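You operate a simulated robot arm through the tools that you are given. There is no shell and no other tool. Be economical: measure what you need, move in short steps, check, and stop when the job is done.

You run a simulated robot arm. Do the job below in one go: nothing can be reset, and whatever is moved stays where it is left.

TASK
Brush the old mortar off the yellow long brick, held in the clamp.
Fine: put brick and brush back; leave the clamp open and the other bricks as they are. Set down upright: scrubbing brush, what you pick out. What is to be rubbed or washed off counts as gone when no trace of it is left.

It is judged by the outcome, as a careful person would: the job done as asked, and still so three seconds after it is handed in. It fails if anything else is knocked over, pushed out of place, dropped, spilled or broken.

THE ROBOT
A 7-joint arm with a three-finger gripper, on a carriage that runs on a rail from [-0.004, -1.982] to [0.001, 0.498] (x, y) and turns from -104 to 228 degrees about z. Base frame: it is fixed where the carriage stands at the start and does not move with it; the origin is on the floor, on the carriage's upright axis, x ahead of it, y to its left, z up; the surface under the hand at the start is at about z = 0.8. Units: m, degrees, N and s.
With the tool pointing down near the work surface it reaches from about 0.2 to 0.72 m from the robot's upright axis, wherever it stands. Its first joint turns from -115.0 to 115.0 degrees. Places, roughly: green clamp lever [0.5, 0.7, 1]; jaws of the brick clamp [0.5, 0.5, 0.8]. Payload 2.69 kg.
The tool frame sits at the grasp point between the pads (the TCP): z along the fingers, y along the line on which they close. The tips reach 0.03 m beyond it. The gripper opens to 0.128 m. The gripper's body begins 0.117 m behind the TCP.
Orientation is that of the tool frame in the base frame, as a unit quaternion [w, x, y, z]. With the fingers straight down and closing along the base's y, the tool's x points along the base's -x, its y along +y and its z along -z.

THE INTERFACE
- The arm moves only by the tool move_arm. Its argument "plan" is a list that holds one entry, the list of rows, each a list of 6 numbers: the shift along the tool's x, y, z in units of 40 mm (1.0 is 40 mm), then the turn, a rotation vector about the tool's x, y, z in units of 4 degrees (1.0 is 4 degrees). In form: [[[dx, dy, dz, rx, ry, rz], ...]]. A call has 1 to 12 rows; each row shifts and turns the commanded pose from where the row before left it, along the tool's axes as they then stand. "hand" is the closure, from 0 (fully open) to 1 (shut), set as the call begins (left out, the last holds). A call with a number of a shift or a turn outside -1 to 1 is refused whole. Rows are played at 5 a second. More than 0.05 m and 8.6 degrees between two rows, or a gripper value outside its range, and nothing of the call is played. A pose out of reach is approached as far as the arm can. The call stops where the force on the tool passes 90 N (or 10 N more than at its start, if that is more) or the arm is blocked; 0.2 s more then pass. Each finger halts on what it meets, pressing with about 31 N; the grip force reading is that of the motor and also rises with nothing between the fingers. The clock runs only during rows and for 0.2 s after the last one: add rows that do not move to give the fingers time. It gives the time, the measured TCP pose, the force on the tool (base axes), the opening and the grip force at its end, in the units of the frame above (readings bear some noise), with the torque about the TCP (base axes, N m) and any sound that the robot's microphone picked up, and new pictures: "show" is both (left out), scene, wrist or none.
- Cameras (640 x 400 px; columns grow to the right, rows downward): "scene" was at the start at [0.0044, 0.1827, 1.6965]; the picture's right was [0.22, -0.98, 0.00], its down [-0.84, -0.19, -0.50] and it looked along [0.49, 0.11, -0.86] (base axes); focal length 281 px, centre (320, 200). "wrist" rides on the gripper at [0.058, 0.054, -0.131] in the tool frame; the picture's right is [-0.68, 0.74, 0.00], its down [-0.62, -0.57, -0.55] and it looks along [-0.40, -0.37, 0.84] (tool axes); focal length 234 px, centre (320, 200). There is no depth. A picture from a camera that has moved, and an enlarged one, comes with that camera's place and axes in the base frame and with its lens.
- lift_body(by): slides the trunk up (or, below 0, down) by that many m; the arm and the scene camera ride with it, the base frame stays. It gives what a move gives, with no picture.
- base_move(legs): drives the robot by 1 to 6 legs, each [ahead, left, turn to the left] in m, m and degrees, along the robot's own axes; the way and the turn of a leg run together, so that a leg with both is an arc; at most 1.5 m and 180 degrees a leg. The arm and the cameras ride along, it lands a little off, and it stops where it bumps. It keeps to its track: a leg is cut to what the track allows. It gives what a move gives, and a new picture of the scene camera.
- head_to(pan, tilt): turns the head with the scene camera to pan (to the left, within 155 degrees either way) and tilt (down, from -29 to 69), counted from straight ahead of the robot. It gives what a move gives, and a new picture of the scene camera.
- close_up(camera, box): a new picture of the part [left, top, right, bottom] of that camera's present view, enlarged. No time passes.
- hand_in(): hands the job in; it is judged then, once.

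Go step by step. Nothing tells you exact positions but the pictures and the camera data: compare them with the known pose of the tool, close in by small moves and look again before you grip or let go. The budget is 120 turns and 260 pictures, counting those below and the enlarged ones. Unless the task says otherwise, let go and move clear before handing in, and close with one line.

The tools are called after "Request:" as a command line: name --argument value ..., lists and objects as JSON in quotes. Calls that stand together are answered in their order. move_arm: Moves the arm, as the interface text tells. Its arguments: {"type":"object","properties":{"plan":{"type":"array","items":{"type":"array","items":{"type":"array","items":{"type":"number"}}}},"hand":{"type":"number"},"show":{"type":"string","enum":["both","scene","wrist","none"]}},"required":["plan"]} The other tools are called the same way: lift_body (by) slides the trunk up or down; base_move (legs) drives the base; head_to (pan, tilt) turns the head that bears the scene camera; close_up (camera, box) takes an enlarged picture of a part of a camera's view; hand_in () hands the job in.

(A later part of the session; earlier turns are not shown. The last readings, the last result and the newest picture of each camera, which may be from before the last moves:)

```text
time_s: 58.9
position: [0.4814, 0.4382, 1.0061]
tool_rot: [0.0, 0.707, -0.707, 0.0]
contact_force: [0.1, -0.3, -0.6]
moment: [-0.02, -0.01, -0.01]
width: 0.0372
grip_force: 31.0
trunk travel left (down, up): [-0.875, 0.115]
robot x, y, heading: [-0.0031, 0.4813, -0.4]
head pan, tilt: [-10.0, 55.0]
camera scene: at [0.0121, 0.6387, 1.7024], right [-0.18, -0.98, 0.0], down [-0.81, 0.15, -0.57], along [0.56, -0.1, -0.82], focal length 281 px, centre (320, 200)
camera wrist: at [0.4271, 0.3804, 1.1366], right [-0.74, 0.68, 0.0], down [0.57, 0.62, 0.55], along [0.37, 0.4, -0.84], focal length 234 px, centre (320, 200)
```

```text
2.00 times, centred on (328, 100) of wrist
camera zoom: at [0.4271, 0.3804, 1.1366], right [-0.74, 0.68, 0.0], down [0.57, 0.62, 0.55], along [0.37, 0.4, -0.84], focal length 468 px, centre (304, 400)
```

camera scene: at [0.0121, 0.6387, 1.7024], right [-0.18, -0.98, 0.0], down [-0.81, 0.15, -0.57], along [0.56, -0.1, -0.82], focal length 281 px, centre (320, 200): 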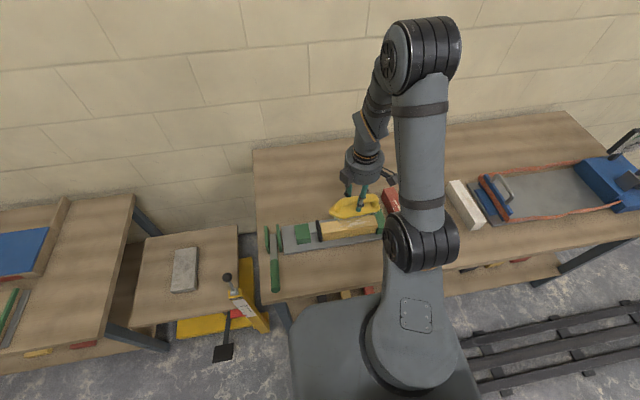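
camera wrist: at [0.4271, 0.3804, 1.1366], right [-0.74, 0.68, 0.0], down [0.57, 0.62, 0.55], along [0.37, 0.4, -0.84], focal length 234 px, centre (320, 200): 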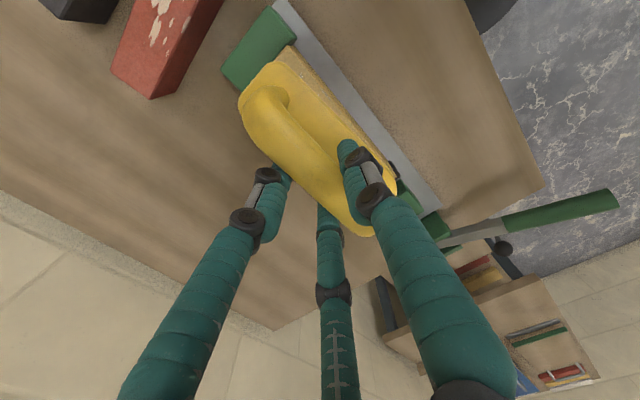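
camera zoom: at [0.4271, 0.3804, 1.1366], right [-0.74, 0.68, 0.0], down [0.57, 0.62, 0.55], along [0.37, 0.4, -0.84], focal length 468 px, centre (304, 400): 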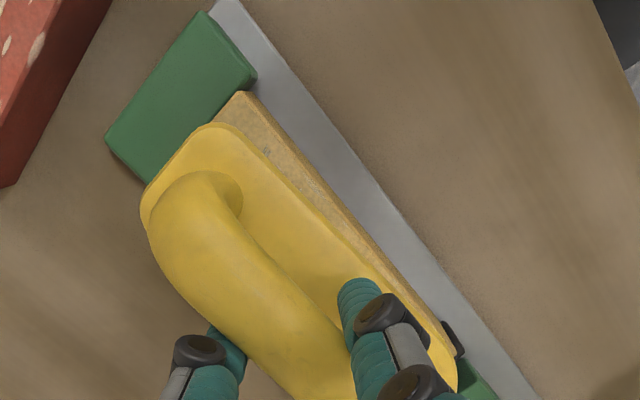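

Brush is aligned over the brick. Lowering to contact in fine steps.

Request:
move_arm --plan '[[[0, 0, 0.5, 0, 0, 0], [0, 0, 0.5, 0, 0, 0], [0, 0, 0.4, 0, 0, 0], [0, 0, 0, 0, 0, 0]]]' --show "none"

Request:
move_arm --plan '[[[0, 0, 0.1, 0, 0, 0], [0, 0, 0.1, 0, 0, 0], [0, 0, 0, 0, 0, 0]]]' --show "none"

Request:
close_up --camera "scene" --box '[300, 180, 412, 260]'

```text
time_s: 59.9
position: [0.4806, 0.4377, 0.9489]
tool_rot: [0.0, 0.707, -0.707, 0.0]
contact_force: [0.3, -0.4, -1.0]
moment: [-0.03, -0.05, 0.0]
width: 0.0375
grip_force: 31.3
trunk travel left (down, up): [-0.875, 0.115]
robot x, y, heading: [0.0015, 0.4832, -0.3]
head pan, tilt: [-10.0, 55.0]
```

```text
time_s: 60.7
position: [0.4811, 0.4377, 0.9418]
tool_rot: [-0.001, 0.707, -0.707, 0.001]
contact_force: [5.1, -1.7, 26.4]
moment: [-0.03, 0.18, -0.01]
width: 0.0385
grip_force: 31.0
trunk travel left (down, up): [-0.875, 0.115]
robot x, y, heading: [-0.002, 0.4835, -0.4]
head pan, tilt: [-10.0, 55.0]
```

```text
5.00 times, centred on (356, 220) of scene
camera zoom: at [0.0098, 0.6388, 1.7024], right [-0.18, -0.98, 0.0], down [-0.8, 0.15, -0.57], along [0.57, -0.1, -0.82], focal length 1405 px, centre (140, 100)
```

zoom: 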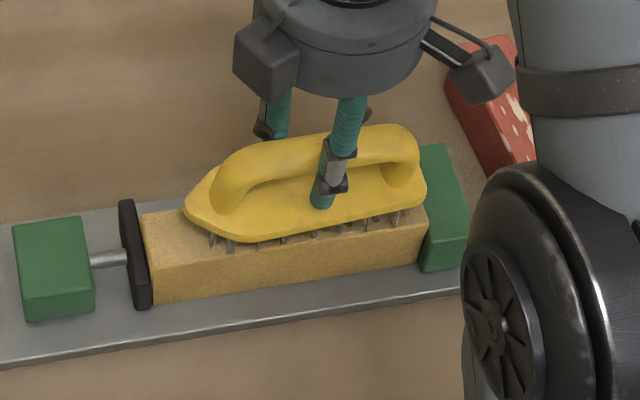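

Contact at about 26 N. Easing slightly and scrubbing along the brick.

Request:
move_arm --plan '[[[0, 0, -0.03, 0, 0, 0], [-0.3, 0, 0, 0, 0, 0], [-0.3, 0, 0, 0, 0, 0], [0.3, 0, 0, 0, 0, 0], [0.4, 0, 0, 0, 0, 0], [-0.35, 0, 0, 0, 0, 0], [-0.35, 0, 0, 0, 0, 0], [0.35, 0, 0, 0, 0, 0], [0.35, 0, 0, 0, 0, 0], [-0.35, 0, 0, 0, 0, 0], [0.25, 0, 0, 0, 0, 0], [0, 0, 0, 0, 0, 0]]]' --show "none"

Request:
close_up --camera "scene" --box '[300, 180, 412, 260]'

```text
time_s: 63.3
position: [0.4801, 0.4368, 0.9417]
tool_rot: [0.0, -0.706, 0.708, 0.0]
contact_force: [0.2, -0.8, 7.1]
moment: [0.03, 0.22, 0.03]
width: 0.0377
grip_force: 31.0
trunk travel left (down, up): [-0.875, 0.115]
robot x, y, heading: [-0.0008, 0.4828, -0.6]
head pan, tilt: [-10.0, 55.0]
```

```text
5.00 times, centred on (356, 220) of scene
camera zoom: at [0.0115, 0.639, 1.7024], right [-0.18, -0.98, 0.0], down [-0.81, 0.15, -0.57], along [0.56, -0.1, -0.82], focal length 1405 px, centre (140, 100)
```

zoom: 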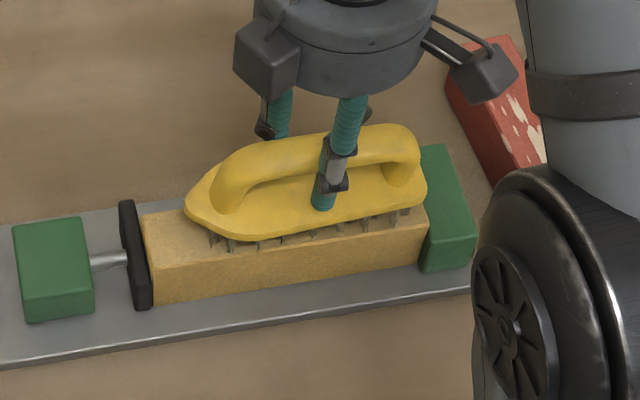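

Lifting the brush aside to inspect the result.

Request:
move_arm --plan '[[[0, 0, -0.8, 0, 0, 0], [0, -0.9, -0.4, 0, 0, 0], [0, -0.9, 0, 0, 0, 0], [0, -0.5, 0, 0, 0, 0], [0, 0, 0, 0, 0, 0]]]' --show "none"

Request:
close_up --camera "scene" --box '[300, 180, 412, 260]'

Request:
close_up --camera "wrist" --box '[240, 0, 480, 150]'

```text
time_s: 64.5
position: [0.573, 0.4368, 0.9903]
tool_rot: [0.0, 0.708, -0.706, 0.001]
contact_force: [0.3, 0.3, -1.0]
moment: [-0.01, 0.01, 0.02]
width: 0.0375
grip_force: 30.7
trunk travel left (down, up): [-0.875, 0.115]
robot x, y, heading: [0.0058, 0.4807, -0.0]
head pan, tilt: [-10.0, 55.0]
```

```text
5.00 times, centred on (356, 220) of scene
camera zoom: at [0.012, 0.6387, 1.7024], right [-0.18, -0.98, 0.0], down [-0.81, 0.15, -0.57], along [0.56, -0.1, -0.82], focal length 1405 px, centre (140, 100)
```

zoom: 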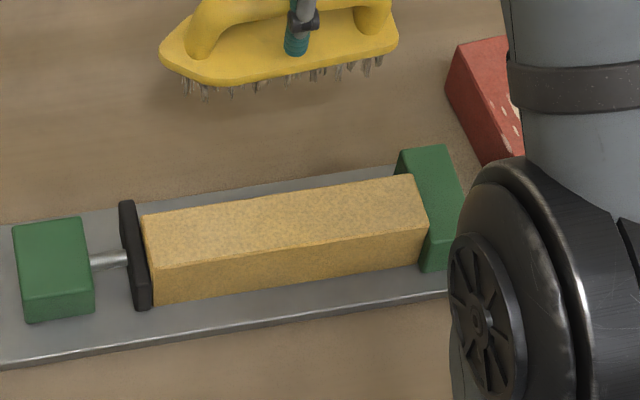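

```text
2.67 times, centred on (360, 75) of wrist
camera zoom: at [0.5185, 0.3794, 1.1208], right [-0.74, 0.68, 0.0], down [0.57, 0.62, 0.55], along [0.37, 0.4, -0.84], focal length 624 px, centre (213, 533)
```

zoom: 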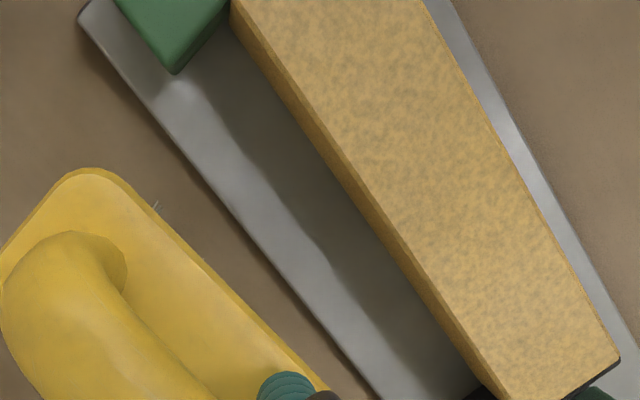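

Request:
close_up --camera "scene" --box '[322, 208, 394, 246]'

Request:
close_up --camera "wrist" --box '[320, 0, 480, 150]'

```text
8.89 times, centred on (358, 227) of scene
camera zoom: at [0.012, 0.6387, 1.7024], right [-0.18, -0.98, 0.0], down [-0.81, 0.15, -0.57], along [0.56, -0.1, -0.82], focal length 2498 px, centre (-18, -40)
```

zoom: 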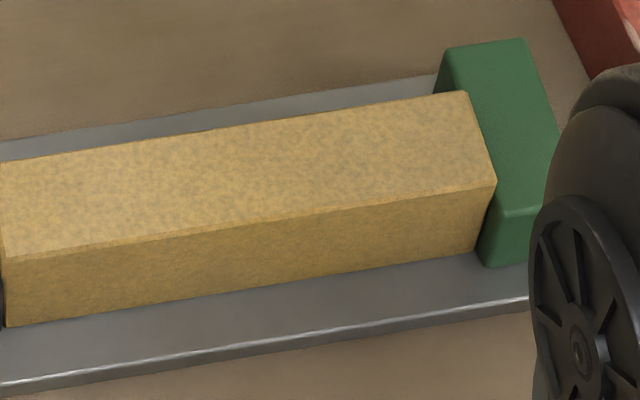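

```text
2.67 times, centred on (400, 75) of wrist
camera zoom: at [0.5185, 0.3794, 1.1208], right [-0.74, 0.68, 0.0], down [0.57, 0.62, 0.55], along [0.37, 0.4, -0.84], focal length 624 px, centre (107, 533)
```

zoom: 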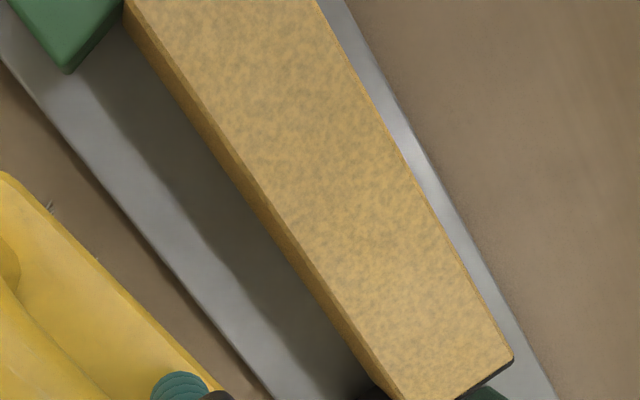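

The brick is clean. Returning the brush to its place.

Request:
move_arm --plan '[[[-0.45, -0.69, 0, 0, 0, 0], [-0.45, -0.69, 0, 0, 0, 0], [-0.45, -0.69, 0, 0, 0, 0], [-0.45, -0.69, 0, 0, 0, 0], [-0.44, -0.67, 0, 0, 0, 0], [0, 0, 0.8, 0, 0, 0], [0, 0, 0.8, 0, 0, 0], [0, 0, 0.6, 0, 0, 0], [0, 0, 0, 0, 0, 0]]]'

Request:
close_up --camera "scene" --box '[260, 130, 372, 200]'

```text
time_s: 66.5
position: [0.71, 0.5269, 0.903]
tool_rot: [0.001, -0.706, 0.708, 0.0]
contact_force: [-0.3, 0.0, -1.4]
moment: [0.0, -0.02, -0.02]
width: 0.0374
grip_force: 31.0
trunk travel left (down, up): [-0.875, 0.115]
robot x, y, heading: [-0.0014, 0.4834, -0.5]
head pan, tilt: [-10.0, 55.0]
camera scene: at [0.0119, 0.6387, 1.7024], right [-0.18, -0.98, 0.0], down [-0.81, 0.15, -0.57], along [0.56, -0.1, -0.82], focal length 281 px, centre (320, 200)
camera wrist: at [0.6557, 0.4691, 1.0329], right [-0.74, 0.68, 0.0], down [0.57, 0.62, 0.55], along [0.37, 0.4, -0.84], focal length 234 px, centre (320, 200)
```

scene: 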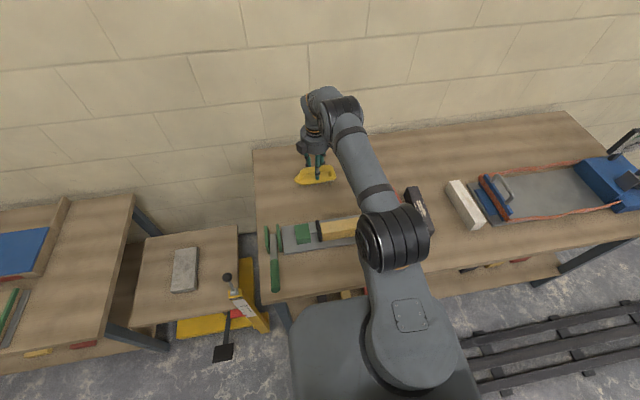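
wrist: 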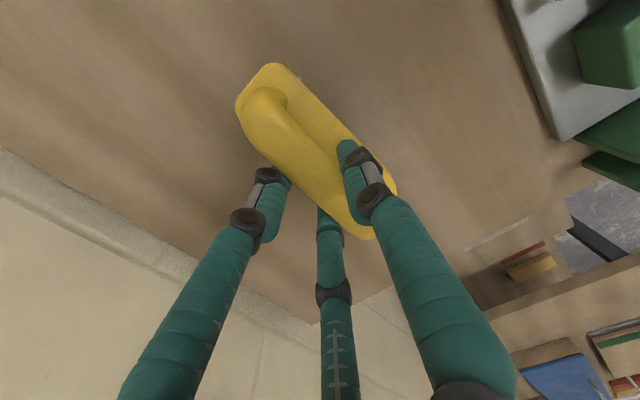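

```text
5.71 times, centred on (316, 165) of scene
camera zoom: at [0.0119, 0.6387, 1.7024], right [-0.18, -0.98, 0.0], down [-0.81, 0.15, -0.57], along [0.56, -0.1, -0.82], focal length 1606 px, centre (343, 400)
```

zoom: 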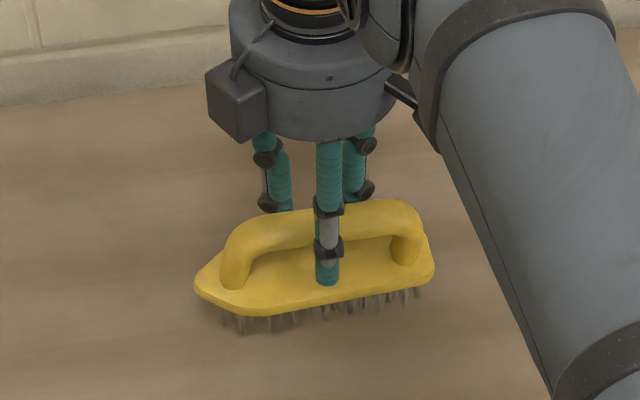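

Request:
move_arm --plan '[[[0, 0, 0.3, 0, 0, 0], [0, 0, 0.2, 0, 0, 0], [0, 0, 0.08, 0, 0, 0], [0, 0, 0, 0, 0, 0]]]' --show "none"

Request:
move_arm --plan '[[[0, 0, 0.05, 0, 0, 0], [0, 0, 0, 0, 0, 0]]]' --show "none"

Request:
close_up --camera "scene" --box '[260, 130, 372, 200]'

```text
time_s: 67.5
position: [0.7106, 0.5265, 0.8795]
tool_rot: [0.0, 0.708, -0.706, 0.0]
contact_force: [0.6, 0.0, -0.2]
moment: [-0.03, 0.01, 0.0]
width: 0.037
grip_force: 30.9
trunk travel left (down, up): [-0.875, 0.115]
robot x, y, heading: [0.002, 0.4803, -0.4]
head pan, tilt: [-10.0, 55.0]
```

```text
time_s: 68.1
position: [0.7111, 0.5271, 0.8762]
tool_rot: [0.0, -0.707, 0.707, 0.0]
contact_force: [-0.2, -0.1, -1.3]
moment: [0.0, -0.02, 0.01]
width: 0.0372
grip_force: 31.6
trunk travel left (down, up): [-0.875, 0.115]
robot x, y, heading: [-0.0012, 0.4846, -0.7]
head pan, tilt: [-10.0, 55.0]
```

```text
5.71 times, centred on (316, 165) of scene
camera zoom: at [0.0122, 0.6389, 1.7023], right [-0.18, -0.98, 0.0], down [-0.81, 0.15, -0.57], along [0.56, -0.1, -0.82], focal length 1606 px, centre (343, 400)
```

zoom: 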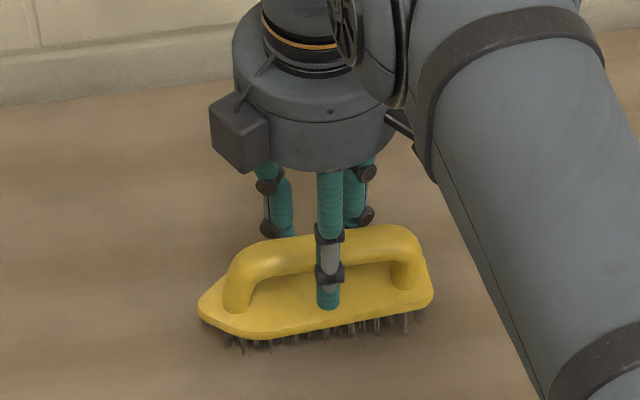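

Request:
move_arm --plan '[[[0, 0, 0.05, 0, 0, 0], [0, 0, 0, 0, 0, 0]]]' --show "none"

Request:
move_arm --plan '[[[0, 0, 0.04, 0, 0, 0], [0, 0, 0, 0, 0, 0]]]' --show "none"

```text
time_s: 68.7
position: [0.7102, 0.5259, 0.875]
tool_rot: [0.0, -0.707, 0.707, 0.0]
contact_force: [-0.3, 0.2, -1.0]
moment: [-0.03, 0.0, 0.02]
width: 0.0372
grip_force: 30.9
trunk travel left (down, up): [-0.875, 0.115]
robot x, y, heading: [-0.0007, 0.4858, -0.5]
head pan, tilt: [-10.0, 55.0]
```

```text
time_s: 69.3
position: [0.7106, 0.5266, 0.8731]
tool_rot: [-0.001, 0.707, -0.707, 0.001]
contact_force: [0.5, -0.6, 2.9]
moment: [0.11, 0.08, -0.01]
width: 0.0373
grip_force: 30.9
trunk travel left (down, up): [-0.875, 0.115]
robot x, y, heading: [0.0027, 0.4864, -0.2]
head pan, tilt: [-10.0, 55.0]
```

Contact. Releasing the brush and rising.

Request:
move_arm --plan '[[[0, 0, 0, 0, 0, 0], [0, 0, 0, 0, 0, 0], [0, 0, 0, 0, 0, 0], [0, 0, 0, 0, 0, 0]]]' --hand 0.53 --show "none"

Request:
move_arm --plan '[[[0, 0, -0.5, 0, 0, 0], [0, 0, -0.8, 0, 0, 0], [0, 0, -1, 0, 0, 0], [0, 0, -1, 0, 0, 0], [0, 0, -1, 0, 0, 0], [0, 0, -1, 0, 0, 0], [0, 0, 0, 0, 0, 0]]]'

Request:
close_up --camera "scene" --box '[220, 130, 380, 230]'

```text
time_s: 70.3
position: [0.7083, 0.527, 0.8735]
tool_rot: [0.0, -0.707, 0.707, 0.0]
contact_force: [0.7, 0.6, 0.5]
moment: [-0.01, -0.01, 0.02]
width: 0.0602
grip_force: 0.1
trunk travel left (down, up): [-0.875, 0.115]
robot x, y, heading: [0.0005, 0.4806, -0.4]
head pan, tilt: [-10.0, 55.0]
```

```text
time_s: 71.9
position: [0.7078, 0.5269, 1.0836]
tool_rot: [0.0, -0.707, 0.707, 0.001]
contact_force: [-0.6, -0.4, -0.2]
moment: [0.01, 0.02, 0.0]
width: 0.0599
grip_force: 0.0
trunk travel left (down, up): [-0.875, 0.115]
robot x, y, heading: [0.0002, 0.4818, -0.5]
head pan, tilt: [-10.0, 55.0]
camera scene: at [0.0129, 0.6388, 1.7023], right [-0.18, -0.98, 0.0], down [-0.81, 0.15, -0.57], along [0.56, -0.1, -0.82], focal length 281 px, centre (320, 200)
camera wrist: at [0.6535, 0.4682, 1.214], right [-0.74, 0.68, 0.0], down [0.57, 0.62, 0.55], along [0.37, 0.4, -0.84], focal length 234 px, centre (320, 200)
```

scene: 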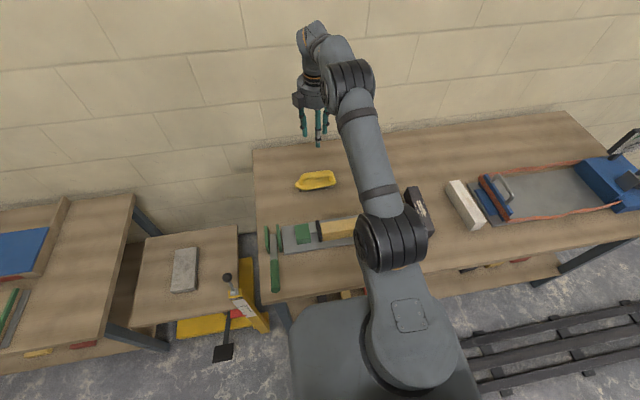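
wrist: 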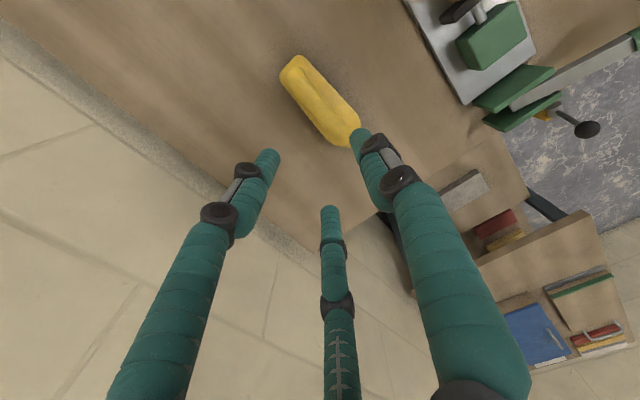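

```text
4.00 times, centred on (300, 180) of scene
camera zoom: at [0.0129, 0.6388, 1.7023], right [-0.18, -0.98, 0.0], down [-0.81, 0.15, -0.57], along [0.56, -0.1, -0.82], focal length 1124 px, centre (400, 280)
```

zoom: 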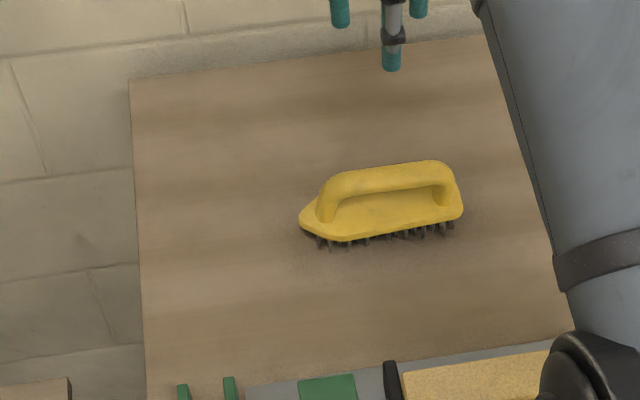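

Brush is back where it was. Next I go to the lowered lever to bring it up again: first travel above it, then turn the hand so it closes along y.

Request:
move_arm --plan '[[[-0.4, 0.85, 0, 0, 0, 0], [-0.4, 0.85, 0, 0, 0, 0], [-0.4, 0.85, 0, 0, 0, 0], [-0.4, 0.85, 0, 0, 0, 0], [-0.4, 0.85, 0, 0, 0, 0], [-0.4, 0.85, 0, 0, 0, 0], [-0.4, 0.85, 0, 0, 0, 0], [-0.4, 0.85, 0, 0, 0, 0], [-0.4, 0.85, 0, 0, 0, 0], [-0.4, 0.85, 0, 0, 0, 0], [-0.4, 0.85, 0, 0, 0, 0], [-0.4, 0.35, 0, 0, 0, 0]]]' --show "none"

Request:
move_arm --plan '[[[0, 0, 0, 0, 0, 1], [0, 0, 0, 0, 0, 1], [0, 0, 0, 0, 0, 1], [0, 0, 0, 0, 0, 1], [0, 0, 0, 0, 0, 1], [0, 0, 0, 0, 0, 1], [0, 0, 0, 0, 0, 1], [0, 0, 0, 0, 0, 1], [0, 0, 0, 0, 0, 1], [0, 0, 0, 0, 0, 1], [0, 0, 0, 0, 0, 1], [0, 0, 0, 0, 0, 1]]]' --show "none"

Request:
move_arm --plan '[[[0, 0, 0, 0, 0, 1], [0, 0, 0, 0, 0, 1], [0, 0, 0, 0, 0, 1], [0, 0, 0, 0, 0, 1], [0, 0, 0, 0, 0, 1], [0, 0, 0, 0, 0, 1], [0, 0, 0, 0, 0, 1], [0, 0, 0, 0, 0, 1], [0, 0, 0, 0, 0, 1], [0, 0, 0, 0, 0, 1], [0, 0, 0, 0, 0, 0.5], [0, 0, 0, 0, 0, 0]]]'

Request:
close_up --camera "scene" --box '[200, 190, 360, 310]'

```text
time_s: 74.5
position: [0.3218, 0.7191, 1.0839]
tool_rot: [0.0, -0.707, 0.708, -0.001]
contact_force: [0.0, -0.2, -0.1]
moment: [-0.02, -0.01, 0.0]
width: 0.0604
grip_force: 0.0
trunk travel left (down, up): [-0.875, 0.115]
robot x, y, heading: [-0.001, 0.4849, -0.5]
head pan, tilt: [-10.0, 55.0]
```

```text
time_s: 77.1
position: [0.3216, 0.7188, 1.0858]
tool_rot: [0.001, -0.358, 0.934, 0.001]
contact_force: [-0.3, 0.8, -0.4]
moment: [0.03, -0.02, 0.02]
width: 0.0601
grip_force: 0.2
trunk travel left (down, up): [-0.875, 0.115]
robot x, y, heading: [0.001, 0.4855, -0.5]
head pan, tilt: [-10.0, 55.0]
```

```text
time_s: 79.7
position: [0.3218, 0.7196, 1.0844]
tool_rot: [0.0, 0.002, 1.0, 0.0]
contact_force: [-0.2, -0.6, 0.9]
moment: [0.01, -0.01, -0.01]
width: 0.0602
grip_force: 0.0
trunk travel left (down, up): [-0.875, 0.115]
robot x, y, heading: [-0.001, 0.4846, -0.6]
head pan, tilt: [-10.0, 55.0]
camera scene: at [0.0121, 0.6388, 1.7023], right [-0.18, -0.98, 0.0], down [-0.81, 0.15, -0.57], along [0.56, -0.1, -0.82], focal length 281 px, centre (320, 200)
camera wrist: at [0.2627, 0.774, 1.2153], right [0.68, 0.74, 0.0], down [0.62, -0.57, 0.55], along [0.4, -0.37, -0.84], focal length 234 px, centre (320, 200)
```

scene: 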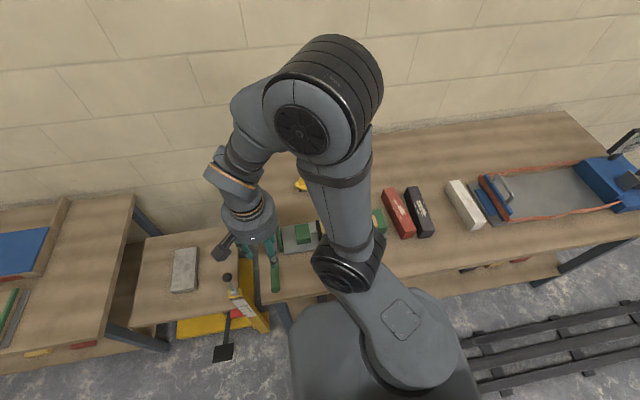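
wrist: 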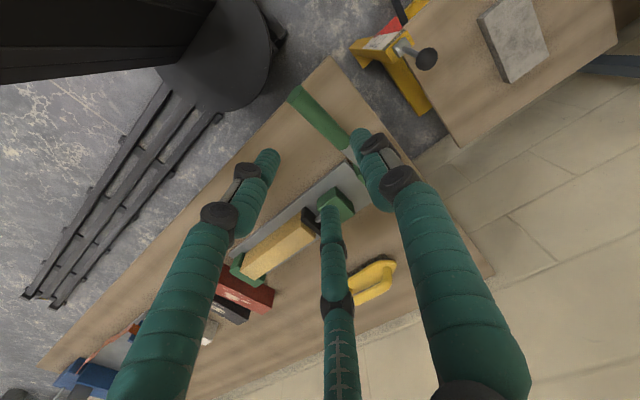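

```text
3.33 times, centred on (280, 250) of scene
camera zoom: at [0.0121, 0.6388, 1.7023], right [-0.18, -0.98, 0.0], down [-0.81, 0.15, -0.57], along [0.56, -0.1, -0.82], focal length 937 px, centre (453, 33)
```

zoom: 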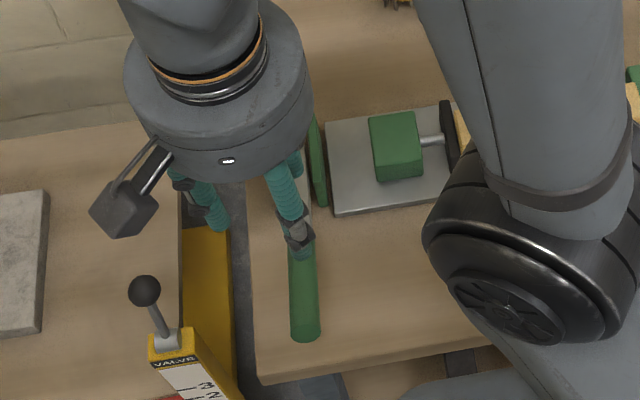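

Lever grip end at about (0.277, 0.72, 0.90). Going down around the handle.

Request:
move_arm --plan '[[[0.545, -0.23, 0, 0, 0, 0], [0, 0, 0.9, 0, 0, 0], [0, 0, 0.9, 0, 0, 0], [0, 0, 0.9, 0, 0, 0], [0, 0, 0, 0, 0, 0]]]' --hand 0.375

Request:
close_up --camera "wrist" --box '[200, 40, 456, 200]'

```text
time_s: 80.9
position: [0.2972, 0.7106, 0.9759]
tool_rot: [0.0, 0.0, 1.0, 0.0]
contact_force: [-0.7, 0.3, 0.1]
moment: [0.03, 0.01, 0.0]
width: 0.0799
grip_force: 0.1
trunk travel left (down, up): [-0.875, 0.115]
robot x, y, heading: [0.0002, 0.4829, -0.3]
head pan, tilt: [-10.0, 55.0]
camera scene: at [0.0112, 0.6382, 1.7024], right [-0.18, -0.98, 0.0], down [-0.81, 0.15, -0.57], along [0.56, -0.1, -0.82], focal length 281 px, centre (320, 200)
camera wrist: at [0.2385, 0.7642, 1.1071], right [0.68, 0.74, 0.0], down [0.61, -0.57, 0.55], along [0.4, -0.37, -0.84], focal length 234 px, centre (320, 200)
```

scene: 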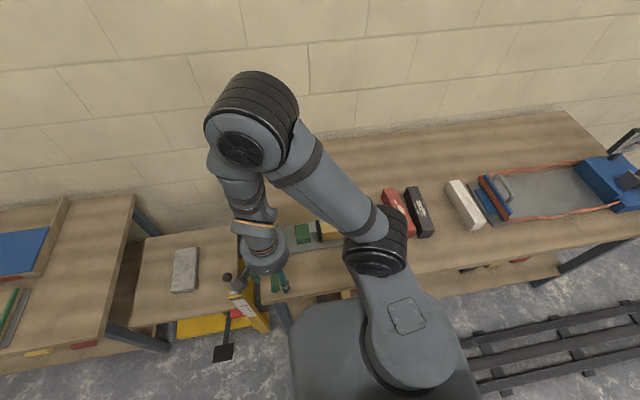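
wrist: 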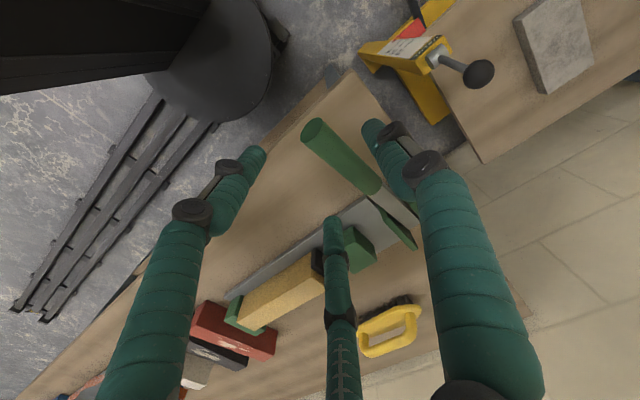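

```text
2.50 times, centred on (328, 120) of wrist
camera zoom: at [0.2385, 0.7642, 1.1071], right [0.68, 0.74, 0.0], down [0.61, -0.57, 0.55], along [0.4, -0.37, -0.84], focal length 585 px, centre (300, 400)
```

zoom: 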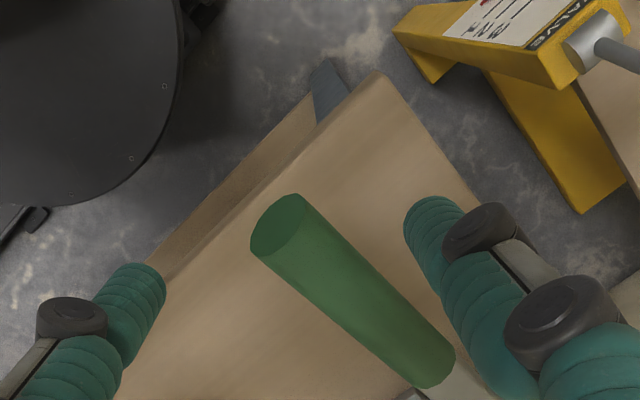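

Request:
move_arm --plan '[[[0, 0, 0.8, 0, 0, 0], [0, 0, 0.8, 0, 0, 0], [0, 0, 0.45, 0, 0, 0], [0, 0, 0, 0, 0, 0]]]' --show "wrist"

Request:
close_up --camera "scene" --box '[200, 210, 328, 310]'

```text
time_s: 81.9
position: [0.2984, 0.7099, 0.8935]
tool_rot: [0.0, -0.001, 1.0, 0.0]
contact_force: [1.0, 0.2, 0.7]
moment: [0.03, 0.02, -0.02]
width: 0.08
grip_force: 0.1
trunk travel left (down, up): [-0.875, 0.115]
robot x, y, heading: [-0.003, 0.4845, -0.6]
head pan, tilt: [-10.0, 55.0]
camera wrist: at [0.2397, 0.7644, 1.0248], right [0.68, 0.74, 0.0], down [0.62, -0.57, 0.55], along [0.4, -0.37, -0.84], focal length 234 px, centre (320, 200)
```

wrist: 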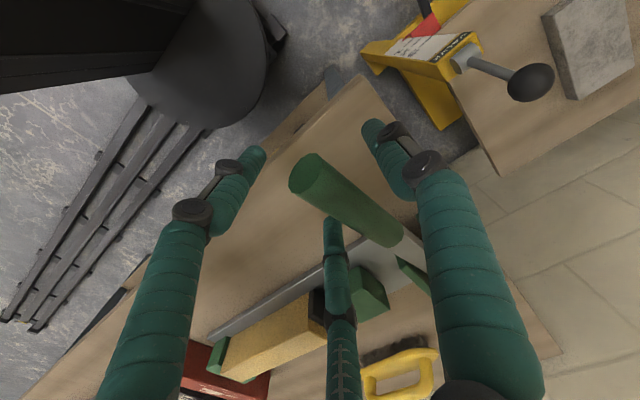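

```text
4.00 times, centred on (264, 260) of scene
camera zoom: at [0.0118, 0.6387, 1.7024], right [-0.18, -0.98, 0.0], down [-0.81, 0.15, -0.57], along [0.56, -0.1, -0.82], focal length 1124 px, centre (544, -40)
```

zoom: 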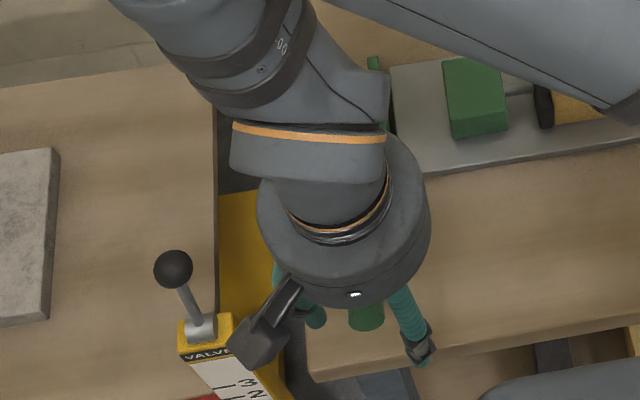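

Request:
move_arm --plan '[[[0, 0, 0, 0, 0, 0], [0, 0, 0, 0, 0, 0], [0, 0, 0, 0, 0, 0], [0, 0, 0, 0, 0, 0], [0, 0, 0, 0, 0, 0], [0, 0, 0, 0, 0, 0]]]' --hand 1 --show "wrist"

```text
time_s: 83.3
position: [0.2997, 0.7106, 0.8946]
tool_rot: [-0.001, 0.001, 1.0, -0.001]
contact_force: [1.3, 4.8, -0.9]
moment: [-0.7, -0.19, -0.71]
width: 0.0373
grip_force: 44.1
trunk travel left (down, up): [-0.875, 0.115]
robot x, y, heading: [0.0009, 0.4858, -0.0]
head pan, tilt: [-10.0, 55.0]
camera wrist: at [0.2402, 0.7652, 1.0248], right [0.68, 0.73, 0.0], down [0.61, -0.57, 0.55], along [0.4, -0.37, -0.84], focal length 234 px, centre (320, 200)
```

wrist: 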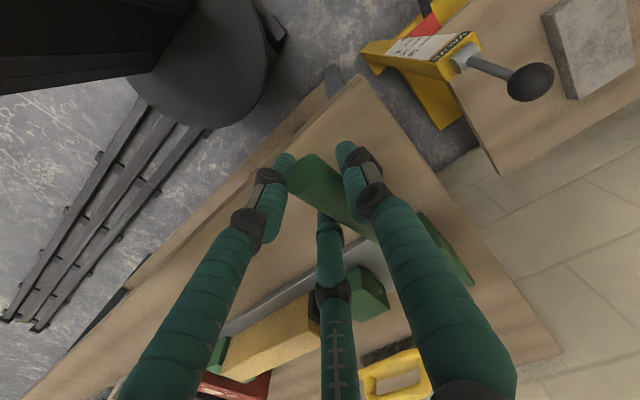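

Handle gripped. Swinging it up along its arc, turning the hand with it.

Request:
move_arm --plan '[[[-0.12, 0, -0.313, 0, 1, 0], [-0.12, 0, -0.313, 0, 1, 0], [-0.12, 0, -0.313, 0, 1, 0], [0, 0, 0, 0, 0, 0]]]' --show "wrist"

```text
time_s: 84.3
position: [0.311, 0.7106, 0.9256]
tool_rot: [-0.091, 0.004, 0.996, 0.004]
contact_force: [-3.9, -13.7, 0.1]
moment: [-0.71, -0.08, -0.91]
width: 0.0372
grip_force: 45.0
out of reach, approached as far as the arm can: row 3
trunk travel left (down, up): [-0.875, 0.115]
robot x, y, heading: [0.002, 0.4862, -0.5]
head pan, tilt: [-10.0, 55.0]
camera wrist: at [0.2771, 0.7644, 1.0644], right [0.67, 0.73, -0.12], down [0.7, -0.57, 0.43], along [0.24, -0.37, -0.9], focal length 234 px, centre (320, 200)
```

wrist: 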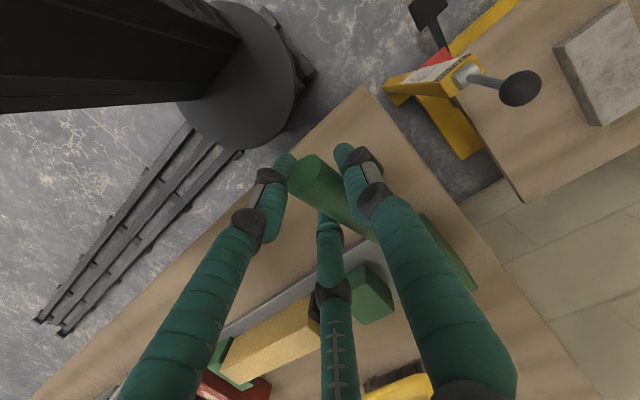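

The arm's joint limits further turning, so I'll continue along the arc without turning and let the handle pivot in the grip.

Request:
move_arm --plan '[[[-0.125, 0, -0.272, 0, -0.5, 0], [-0.125, 0, -0.272, 0, 0, 0], [-0.125, 0, -0.272, 0, 0, 0], [0, 0, 0, 0, 0, 0]]]' --show "wrist"

```text
time_s: 85.3
position: [0.3237, 0.7101, 0.94]
tool_rot: [-0.09, 0.004, 0.996, 0.001]
contact_force: [5.3, -33.9, -6.9]
moment: [-0.64, 0.37, -1.44]
width: 0.0389
grip_force: 44.9
out of reach, approached as far as the arm can: row 1, 2, 3
trunk travel left (down, up): [-0.875, 0.115]
robot x, y, heading: [-0.0017, 0.4811, -0.3]
head pan, tilt: [-10.0, 55.0]
camera wrist: at [0.2881, 0.7644, 1.0796], right [0.67, 0.73, -0.12], down [0.7, -0.57, 0.43], along [0.25, -0.37, -0.9], focal length 234 px, centre (320, 200)
```

wrist: 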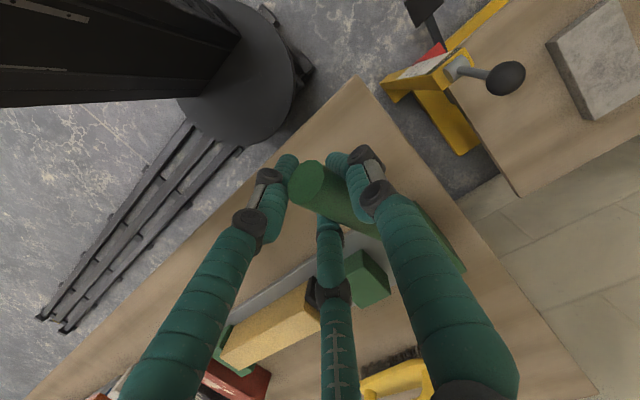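

Side load is building up, so I'll release here (the lever stays by friction), back out and push its tip toward +x with a closed hand instead.

Request:
move_arm --plan '[[[0, 0, 0, 0, -0.3, 0], [0, 0, 0, 0, 0, 0], [0, 0, 0, 0, 0, 0], [0, 0, 0, 0, 0, 0]]]' --hand 0.3 --show "none"

Request:
move_arm --plan '[[[0, 0, -0.9, 0, 0, 0], [0, 0, -0.9, 0, -0.6, 0], [0, 0, -0.9, 0, -0.6, 0], [0, 0, -0.3, 0, -0.6, 0], [0, 0, 0, 0, 0, 0]]]' --show "wrist"

```text
time_s: 86.3
position: [0.3218, 0.7164, 0.9398]
tool_rot: [-0.078, 0.0, 0.997, -0.001]
contact_force: [0.5, 0.2, -0.2]
moment: [0.01, 0.01, -0.01]
width: 0.0895
grip_force: 0.0
trunk travel left (down, up): [-0.875, 0.115]
robot x, y, heading: [-0.0057, 0.4805, -0.5]
head pan, tilt: [-10.0, 55.0]
```

```text
time_s: 87.5
position: [0.3676, 0.7029, 0.9793]
tool_rot: [0.012, -0.001, 1.0, 0.025]
contact_force: [-0.2, 0.9, 0.3]
moment: [-0.02, 0.0, -0.02]
width: 0.0894
grip_force: 0.0
out of reach, approached as far as the arm can: row 1, 2, 3, 4
trunk travel left (down, up): [-0.875, 0.115]
robot x, y, heading: [0.0037, 0.4826, -0.3]
head pan, tilt: [-10.0, 55.0]
camera wrist: at [0.3054, 0.7499, 1.1107], right [0.67, 0.74, 0.05], down [0.6, -0.59, 0.53], along [0.42, -0.33, -0.84], focal length 234 px, centre (320, 200)
```

wrist: 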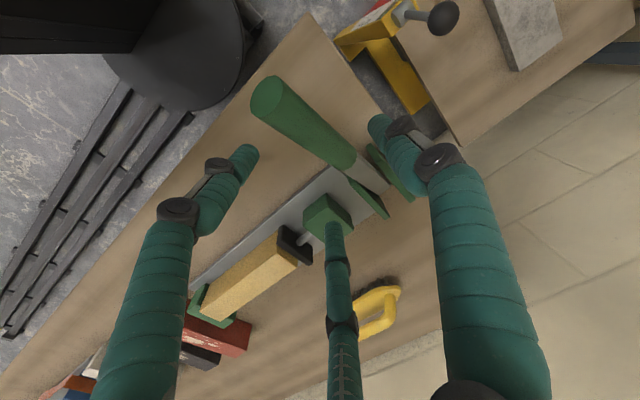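

Request:
move_arm --plan '[[[0, 0, -0.7, 0, 0, 0], [0, 0, -0.7, 0, 0, 0], [0, 0, 0, 0, 0, 0]]]' --show "both"

```text
time_s: 88.3
position: [0.3713, 0.677, 1.0124]
tool_rot: [0.024, -0.001, 0.999, 0.041]
contact_force: [0.6, 0.0, 0.1]
moment: [-0.01, -0.04, -0.02]
width: 0.0898
grip_force: 0.0
out of reach, approached as far as the arm can: row 1, 2
trunk travel left (down, up): [-0.875, 0.115]
robot x, y, heading: [0.0014, 0.4855, -0.3]
head pan, tilt: [-10.0, 55.0]
camera scene: at [0.0128, 0.6395, 1.7023], right [-0.18, -0.98, 0.0], down [-0.81, 0.15, -0.57], along [0.56, -0.1, -0.82], focal length 281 px, centre (320, 200)
camera wrist: at [0.3053, 0.7199, 1.143], right [0.67, 0.74, 0.09], down [0.59, -0.61, 0.53], along [0.45, -0.3, -0.84], focal length 234 px, centre (320, 200)
```

scene: 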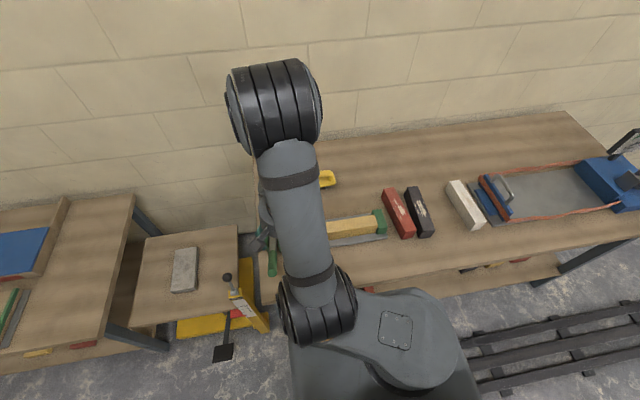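
wrist: 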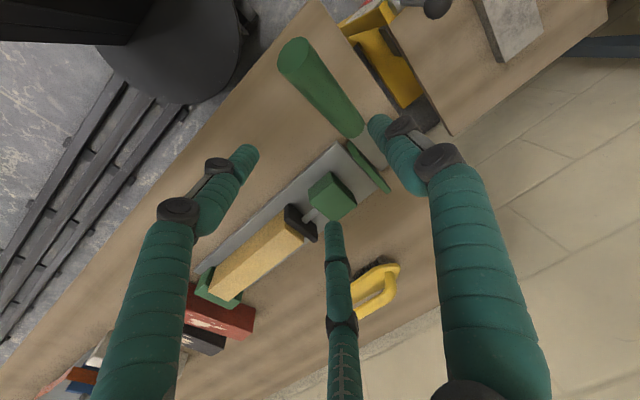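

The arm is near a joint limit in this posture. I'll move up and back toward the middle to free it.

Request:
move_arm --plan '[[[0, -0.6, -0.6, 0, 0, 0], [0, -0.6, -0.6, 0, 0, 0], [0, -0.6, -0.6, 0, 0, 0], [0, -0.8, 0, 0, 0, 0], [0, 0, 0, 0, 0, 0]]]' --show "scene"

```text
time_s: 89.5
position: [0.3641, 0.5521, 1.0873]
tool_rot: [0.012, 0.0, 1.0, 0.025]
contact_force: [-0.2, 0.6, 0.0]
moment: [-0.03, -0.02, -0.03]
width: 0.0894
grip_force: 0.0
out of reach, approached as far as the arm can: row 1, 2
trunk travel left (down, up): [-0.875, 0.115]
robot x, y, heading: [0.0024, 0.4825, -0.3]
head pan, tilt: [-10.0, 55.0]
camera scene: at [0.0098, 0.6405, 1.7022], right [-0.18, -0.98, 0.0], down [-0.81, 0.15, -0.57], along [0.57, -0.1, -0.82], focal length 281 px, centre (320, 200)
```

scene: 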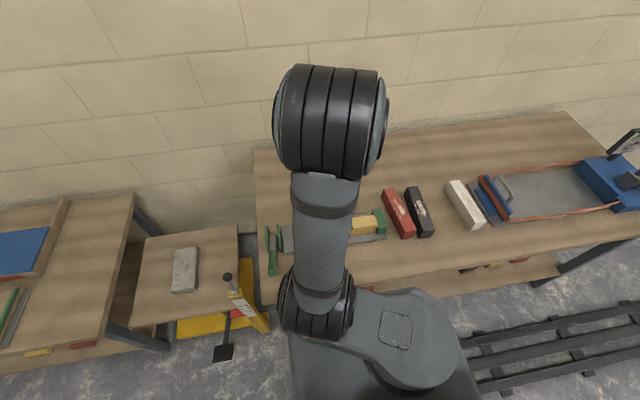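

Request:
move_arm --plan '[[[0, 0, -0.6, 0.36, 0.17, 0], [0, 0, -0.6, 0.36, 0.17, 0], [0, 0, 0, 0, 0, -1], [0, 0, 0, 0, 0, -1], [0, 0, 0, 0, 0, -1], [0, 0, 0, 0, 0, -1], [0, 0, 0, 0, 0, -1], [0, 0, 0, 0, 0, -1], [0, 0, 0, 0, 0, -1], [0, 0, 0, 0, 0, -1], [0, 0, 0, 0, 0, -1], [0, 0, 0, 0, 0, -1]]]' --show "none" --hand 1

Request:
move_arm --plan '[[[0, 0, 0, 0, 0, -1], [0, 0, 0, 0, 0, -1], [0, 0, 0, 0, 0, -1], [0, 0, 0, 0, 0, -1], [0, 0, 0, 0, 0, -1], [0, 0, 0, 0, 0, -1], [0, 0, 0, 0, 0, -1], [0, 0, 0, 0, 0, -1], [0, 0, 0, 0, 0, -1], [0, 0, 0, 0, 0, -1], [0, 0, 0, 0, 0, -1], [0, 0, 0, 0, 0, -1]]]' --show "both"

```text
time_s: 92.1
position: [0.3578, 0.5368, 1.1315]
tool_rot: [0.001, -0.343, 0.94, 0.0]
contact_force: [-1.1, -0.2, 0.5]
moment: [0.01, 0.0, 0.02]
width: 0.0023
grip_force: 30.9
out of reach, approached as far as the arm can: row 2
trunk travel left (down, up): [-0.875, 0.115]
robot x, y, heading: [0.0029, 0.4816, -0.4]
head pan, tilt: [-10.0, 55.0]
```

```text
time_s: 94.7
position: [0.3588, 0.5347, 1.1312]
tool_rot: [0.001, -0.695, 0.719, 0.001]
contact_force: [0.1, 0.5, 0.0]
moment: [-0.04, -0.01, 0.04]
width: 0.002
grip_force: 30.8
trunk travel left (down, up): [-0.875, 0.115]
robot x, y, heading: [0.001, 0.4814, -0.2]
head pan, tilt: [-10.0, 55.0]
camera scene: at [0.012, 0.6389, 1.7023], right [-0.18, -0.98, 0.0], down [-0.81, 0.15, -0.57], along [0.56, -0.1, -0.82], focal length 281 px, centre (320, 200)
camera wrist: at [0.3027, 0.4797, 1.2618], right [-0.71, 0.7, 0.0], down [0.59, 0.6, 0.55], along [0.38, 0.39, -0.84], focal length 234 px, centre (320, 200)
```

scene: 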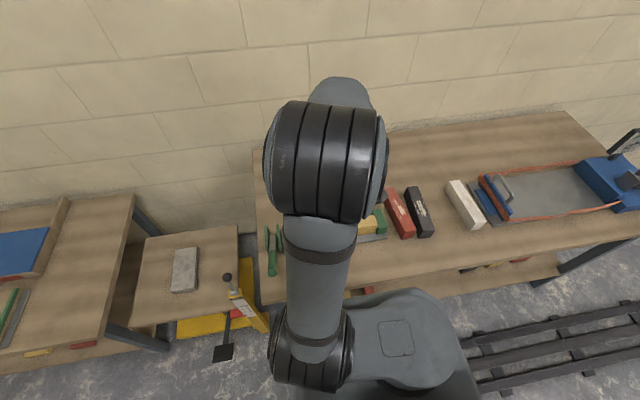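
wrist: 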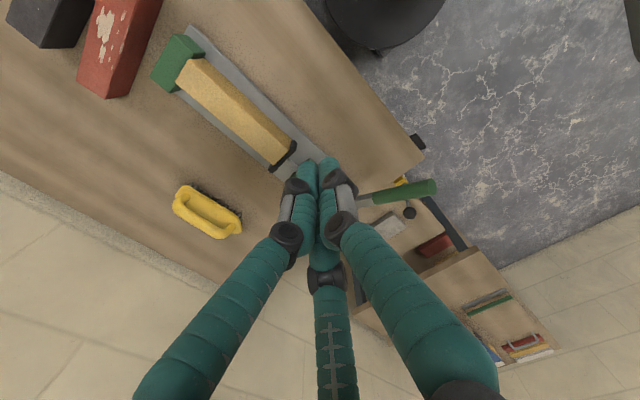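

Posture is free again. Lever tip now at about (0.307, 0.72, 0.957). Going to its robot side.

Request:
move_arm --plan '[[[0, 0, 0, 0, 0, -0.48], [-0.8, 0.5, 0, 0, 0, 0], [-0.8, 0.5, 0, 0, 0, 0], [-0.8, 0.5, 0, 0, 0, 0], [-0.8, 0.5, 0, 0, 0, 0], [-0.8, 0.5, 0, 0, 0, 0], [-0.63, 0.35, 0, 0, 0, 0], [0, 0, 0, 0, 0, 0]]]' --show "wrist"

Request:
close_up --camera "scene" --box '[200, 190, 360, 310]'

```text
time_s: 96.5
position: [0.2432, 0.7193, 1.134]
tool_rot: [0.002, -0.706, 0.708, 0.007]
contact_force: [-0.1, 0.2, -0.7]
moment: [-0.02, 0.02, -0.01]
width: 0.0021
grip_force: 30.8
trunk travel left (down, up): [-0.875, 0.115]
robot x, y, heading: [0.0021, 0.4846, -0.3]
head pan, tilt: [-10.0, 55.0]
camera wrist: at [0.1909, 0.6613, 1.264], right [-0.74, 0.68, 0.01], down [0.57, 0.61, 0.55], along [0.37, 0.41, -0.83], focal length 234 px, centre (320, 200)
```

wrist: 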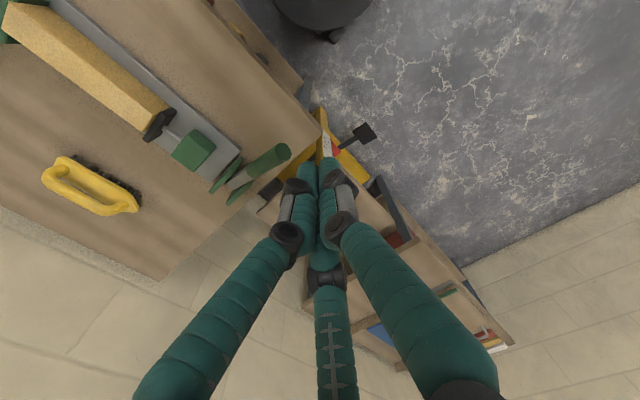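

```text
3.33 times, centred on (280, 250) of scene
camera zoom: at [0.0124, 0.6382, 1.7024], right [-0.18, -0.98, 0.0], down [-0.81, 0.15, -0.57], along [0.56, -0.1, -0.82], focal length 937 px, centre (453, 33)
```

zoom: 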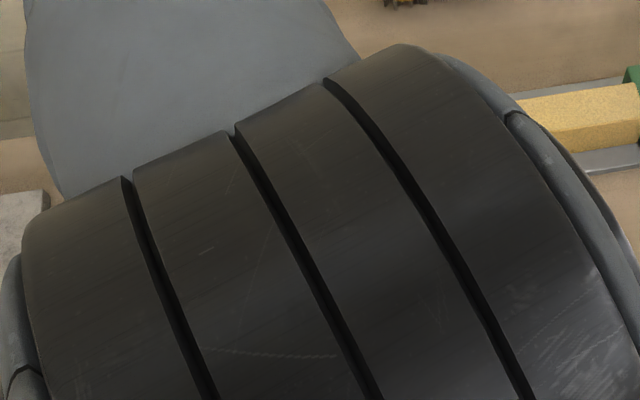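

Request:
move_arm --plan '[[[0, 0, 0.9, 0, 0, 0], [0, 0, 0.9, 0, 0, 0], [0, 0, 0.9, 0, 0, 0], [0, 0, 0.9, 0, 0, 0], [0, 0, 0.8, 0, 0, 0], [0, 0, 0, 0, 0, 0]]]' --show "wrist"

```text
time_s: 97.9
position: [0.2519, 0.7286, 0.9782]
tool_rot: [0.007, -0.706, 0.708, 0.025]
contact_force: [0.8, 0.3, -0.4]
moment: [0.01, 0.02, -0.02]
width: 0.0021
grip_force: 31.0
out of reach, approached as far as the arm can: row 1, 2
trunk travel left (down, up): [-0.875, 0.115]
robot x, y, heading: [0.0025, 0.4851, -0.3]
head pan, tilt: [-10.0, 55.0]
camera wrist: at [0.1995, 0.665, 1.1079], right [-0.73, 0.68, 0.05], down [0.58, 0.59, 0.56], along [0.35, 0.44, -0.83], focal length 234 px, centre (320, 200)
```

wrist: 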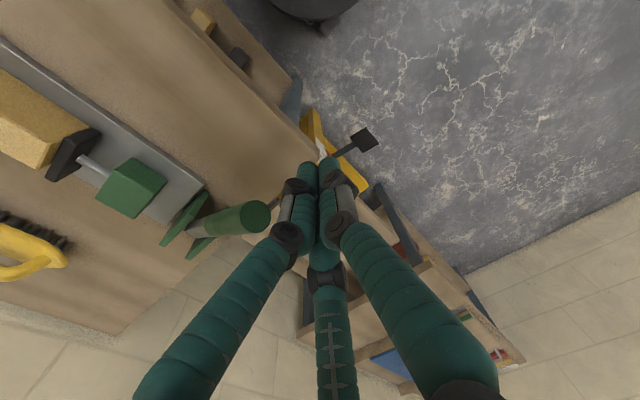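

Request:
move_arm --plan '[[[0, 0, 0.3, 0, 0, 0], [0, 0, 0.2, 0, 0, 0], [0, 0, 0, 0, 0, 0], [0, 0, 0, 0, 0, 0]]]' --show "wrist"

```text
time_s: 98.9
position: [0.2504, 0.7305, 0.9603]
tool_rot: [0.007, -0.707, 0.707, 0.025]
contact_force: [-0.6, 0.1, -0.4]
moment: [-0.02, 0.01, 0.02]
width: 0.0022
grip_force: 31.4
trunk travel left (down, up): [-0.875, 0.115]
robot x, y, heading: [0.0032, 0.4829, -0.8]
head pan, tilt: [-10.0, 55.0]
camera wrist: at [0.1987, 0.6671, 1.0895], right [-0.74, 0.68, 0.05], down [0.58, 0.59, 0.56], along [0.35, 0.44, -0.83], focal length 234 px, centre (320, 200)
```

wrist: 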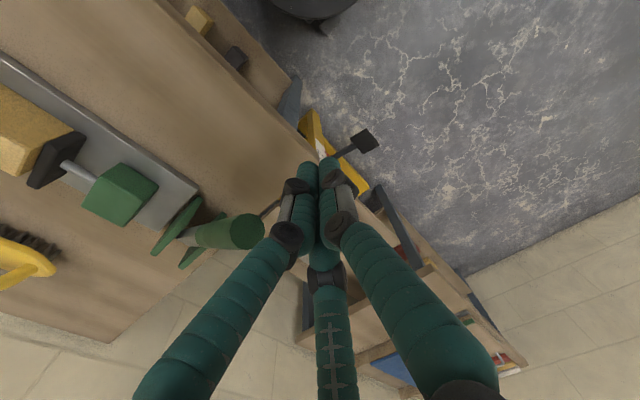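

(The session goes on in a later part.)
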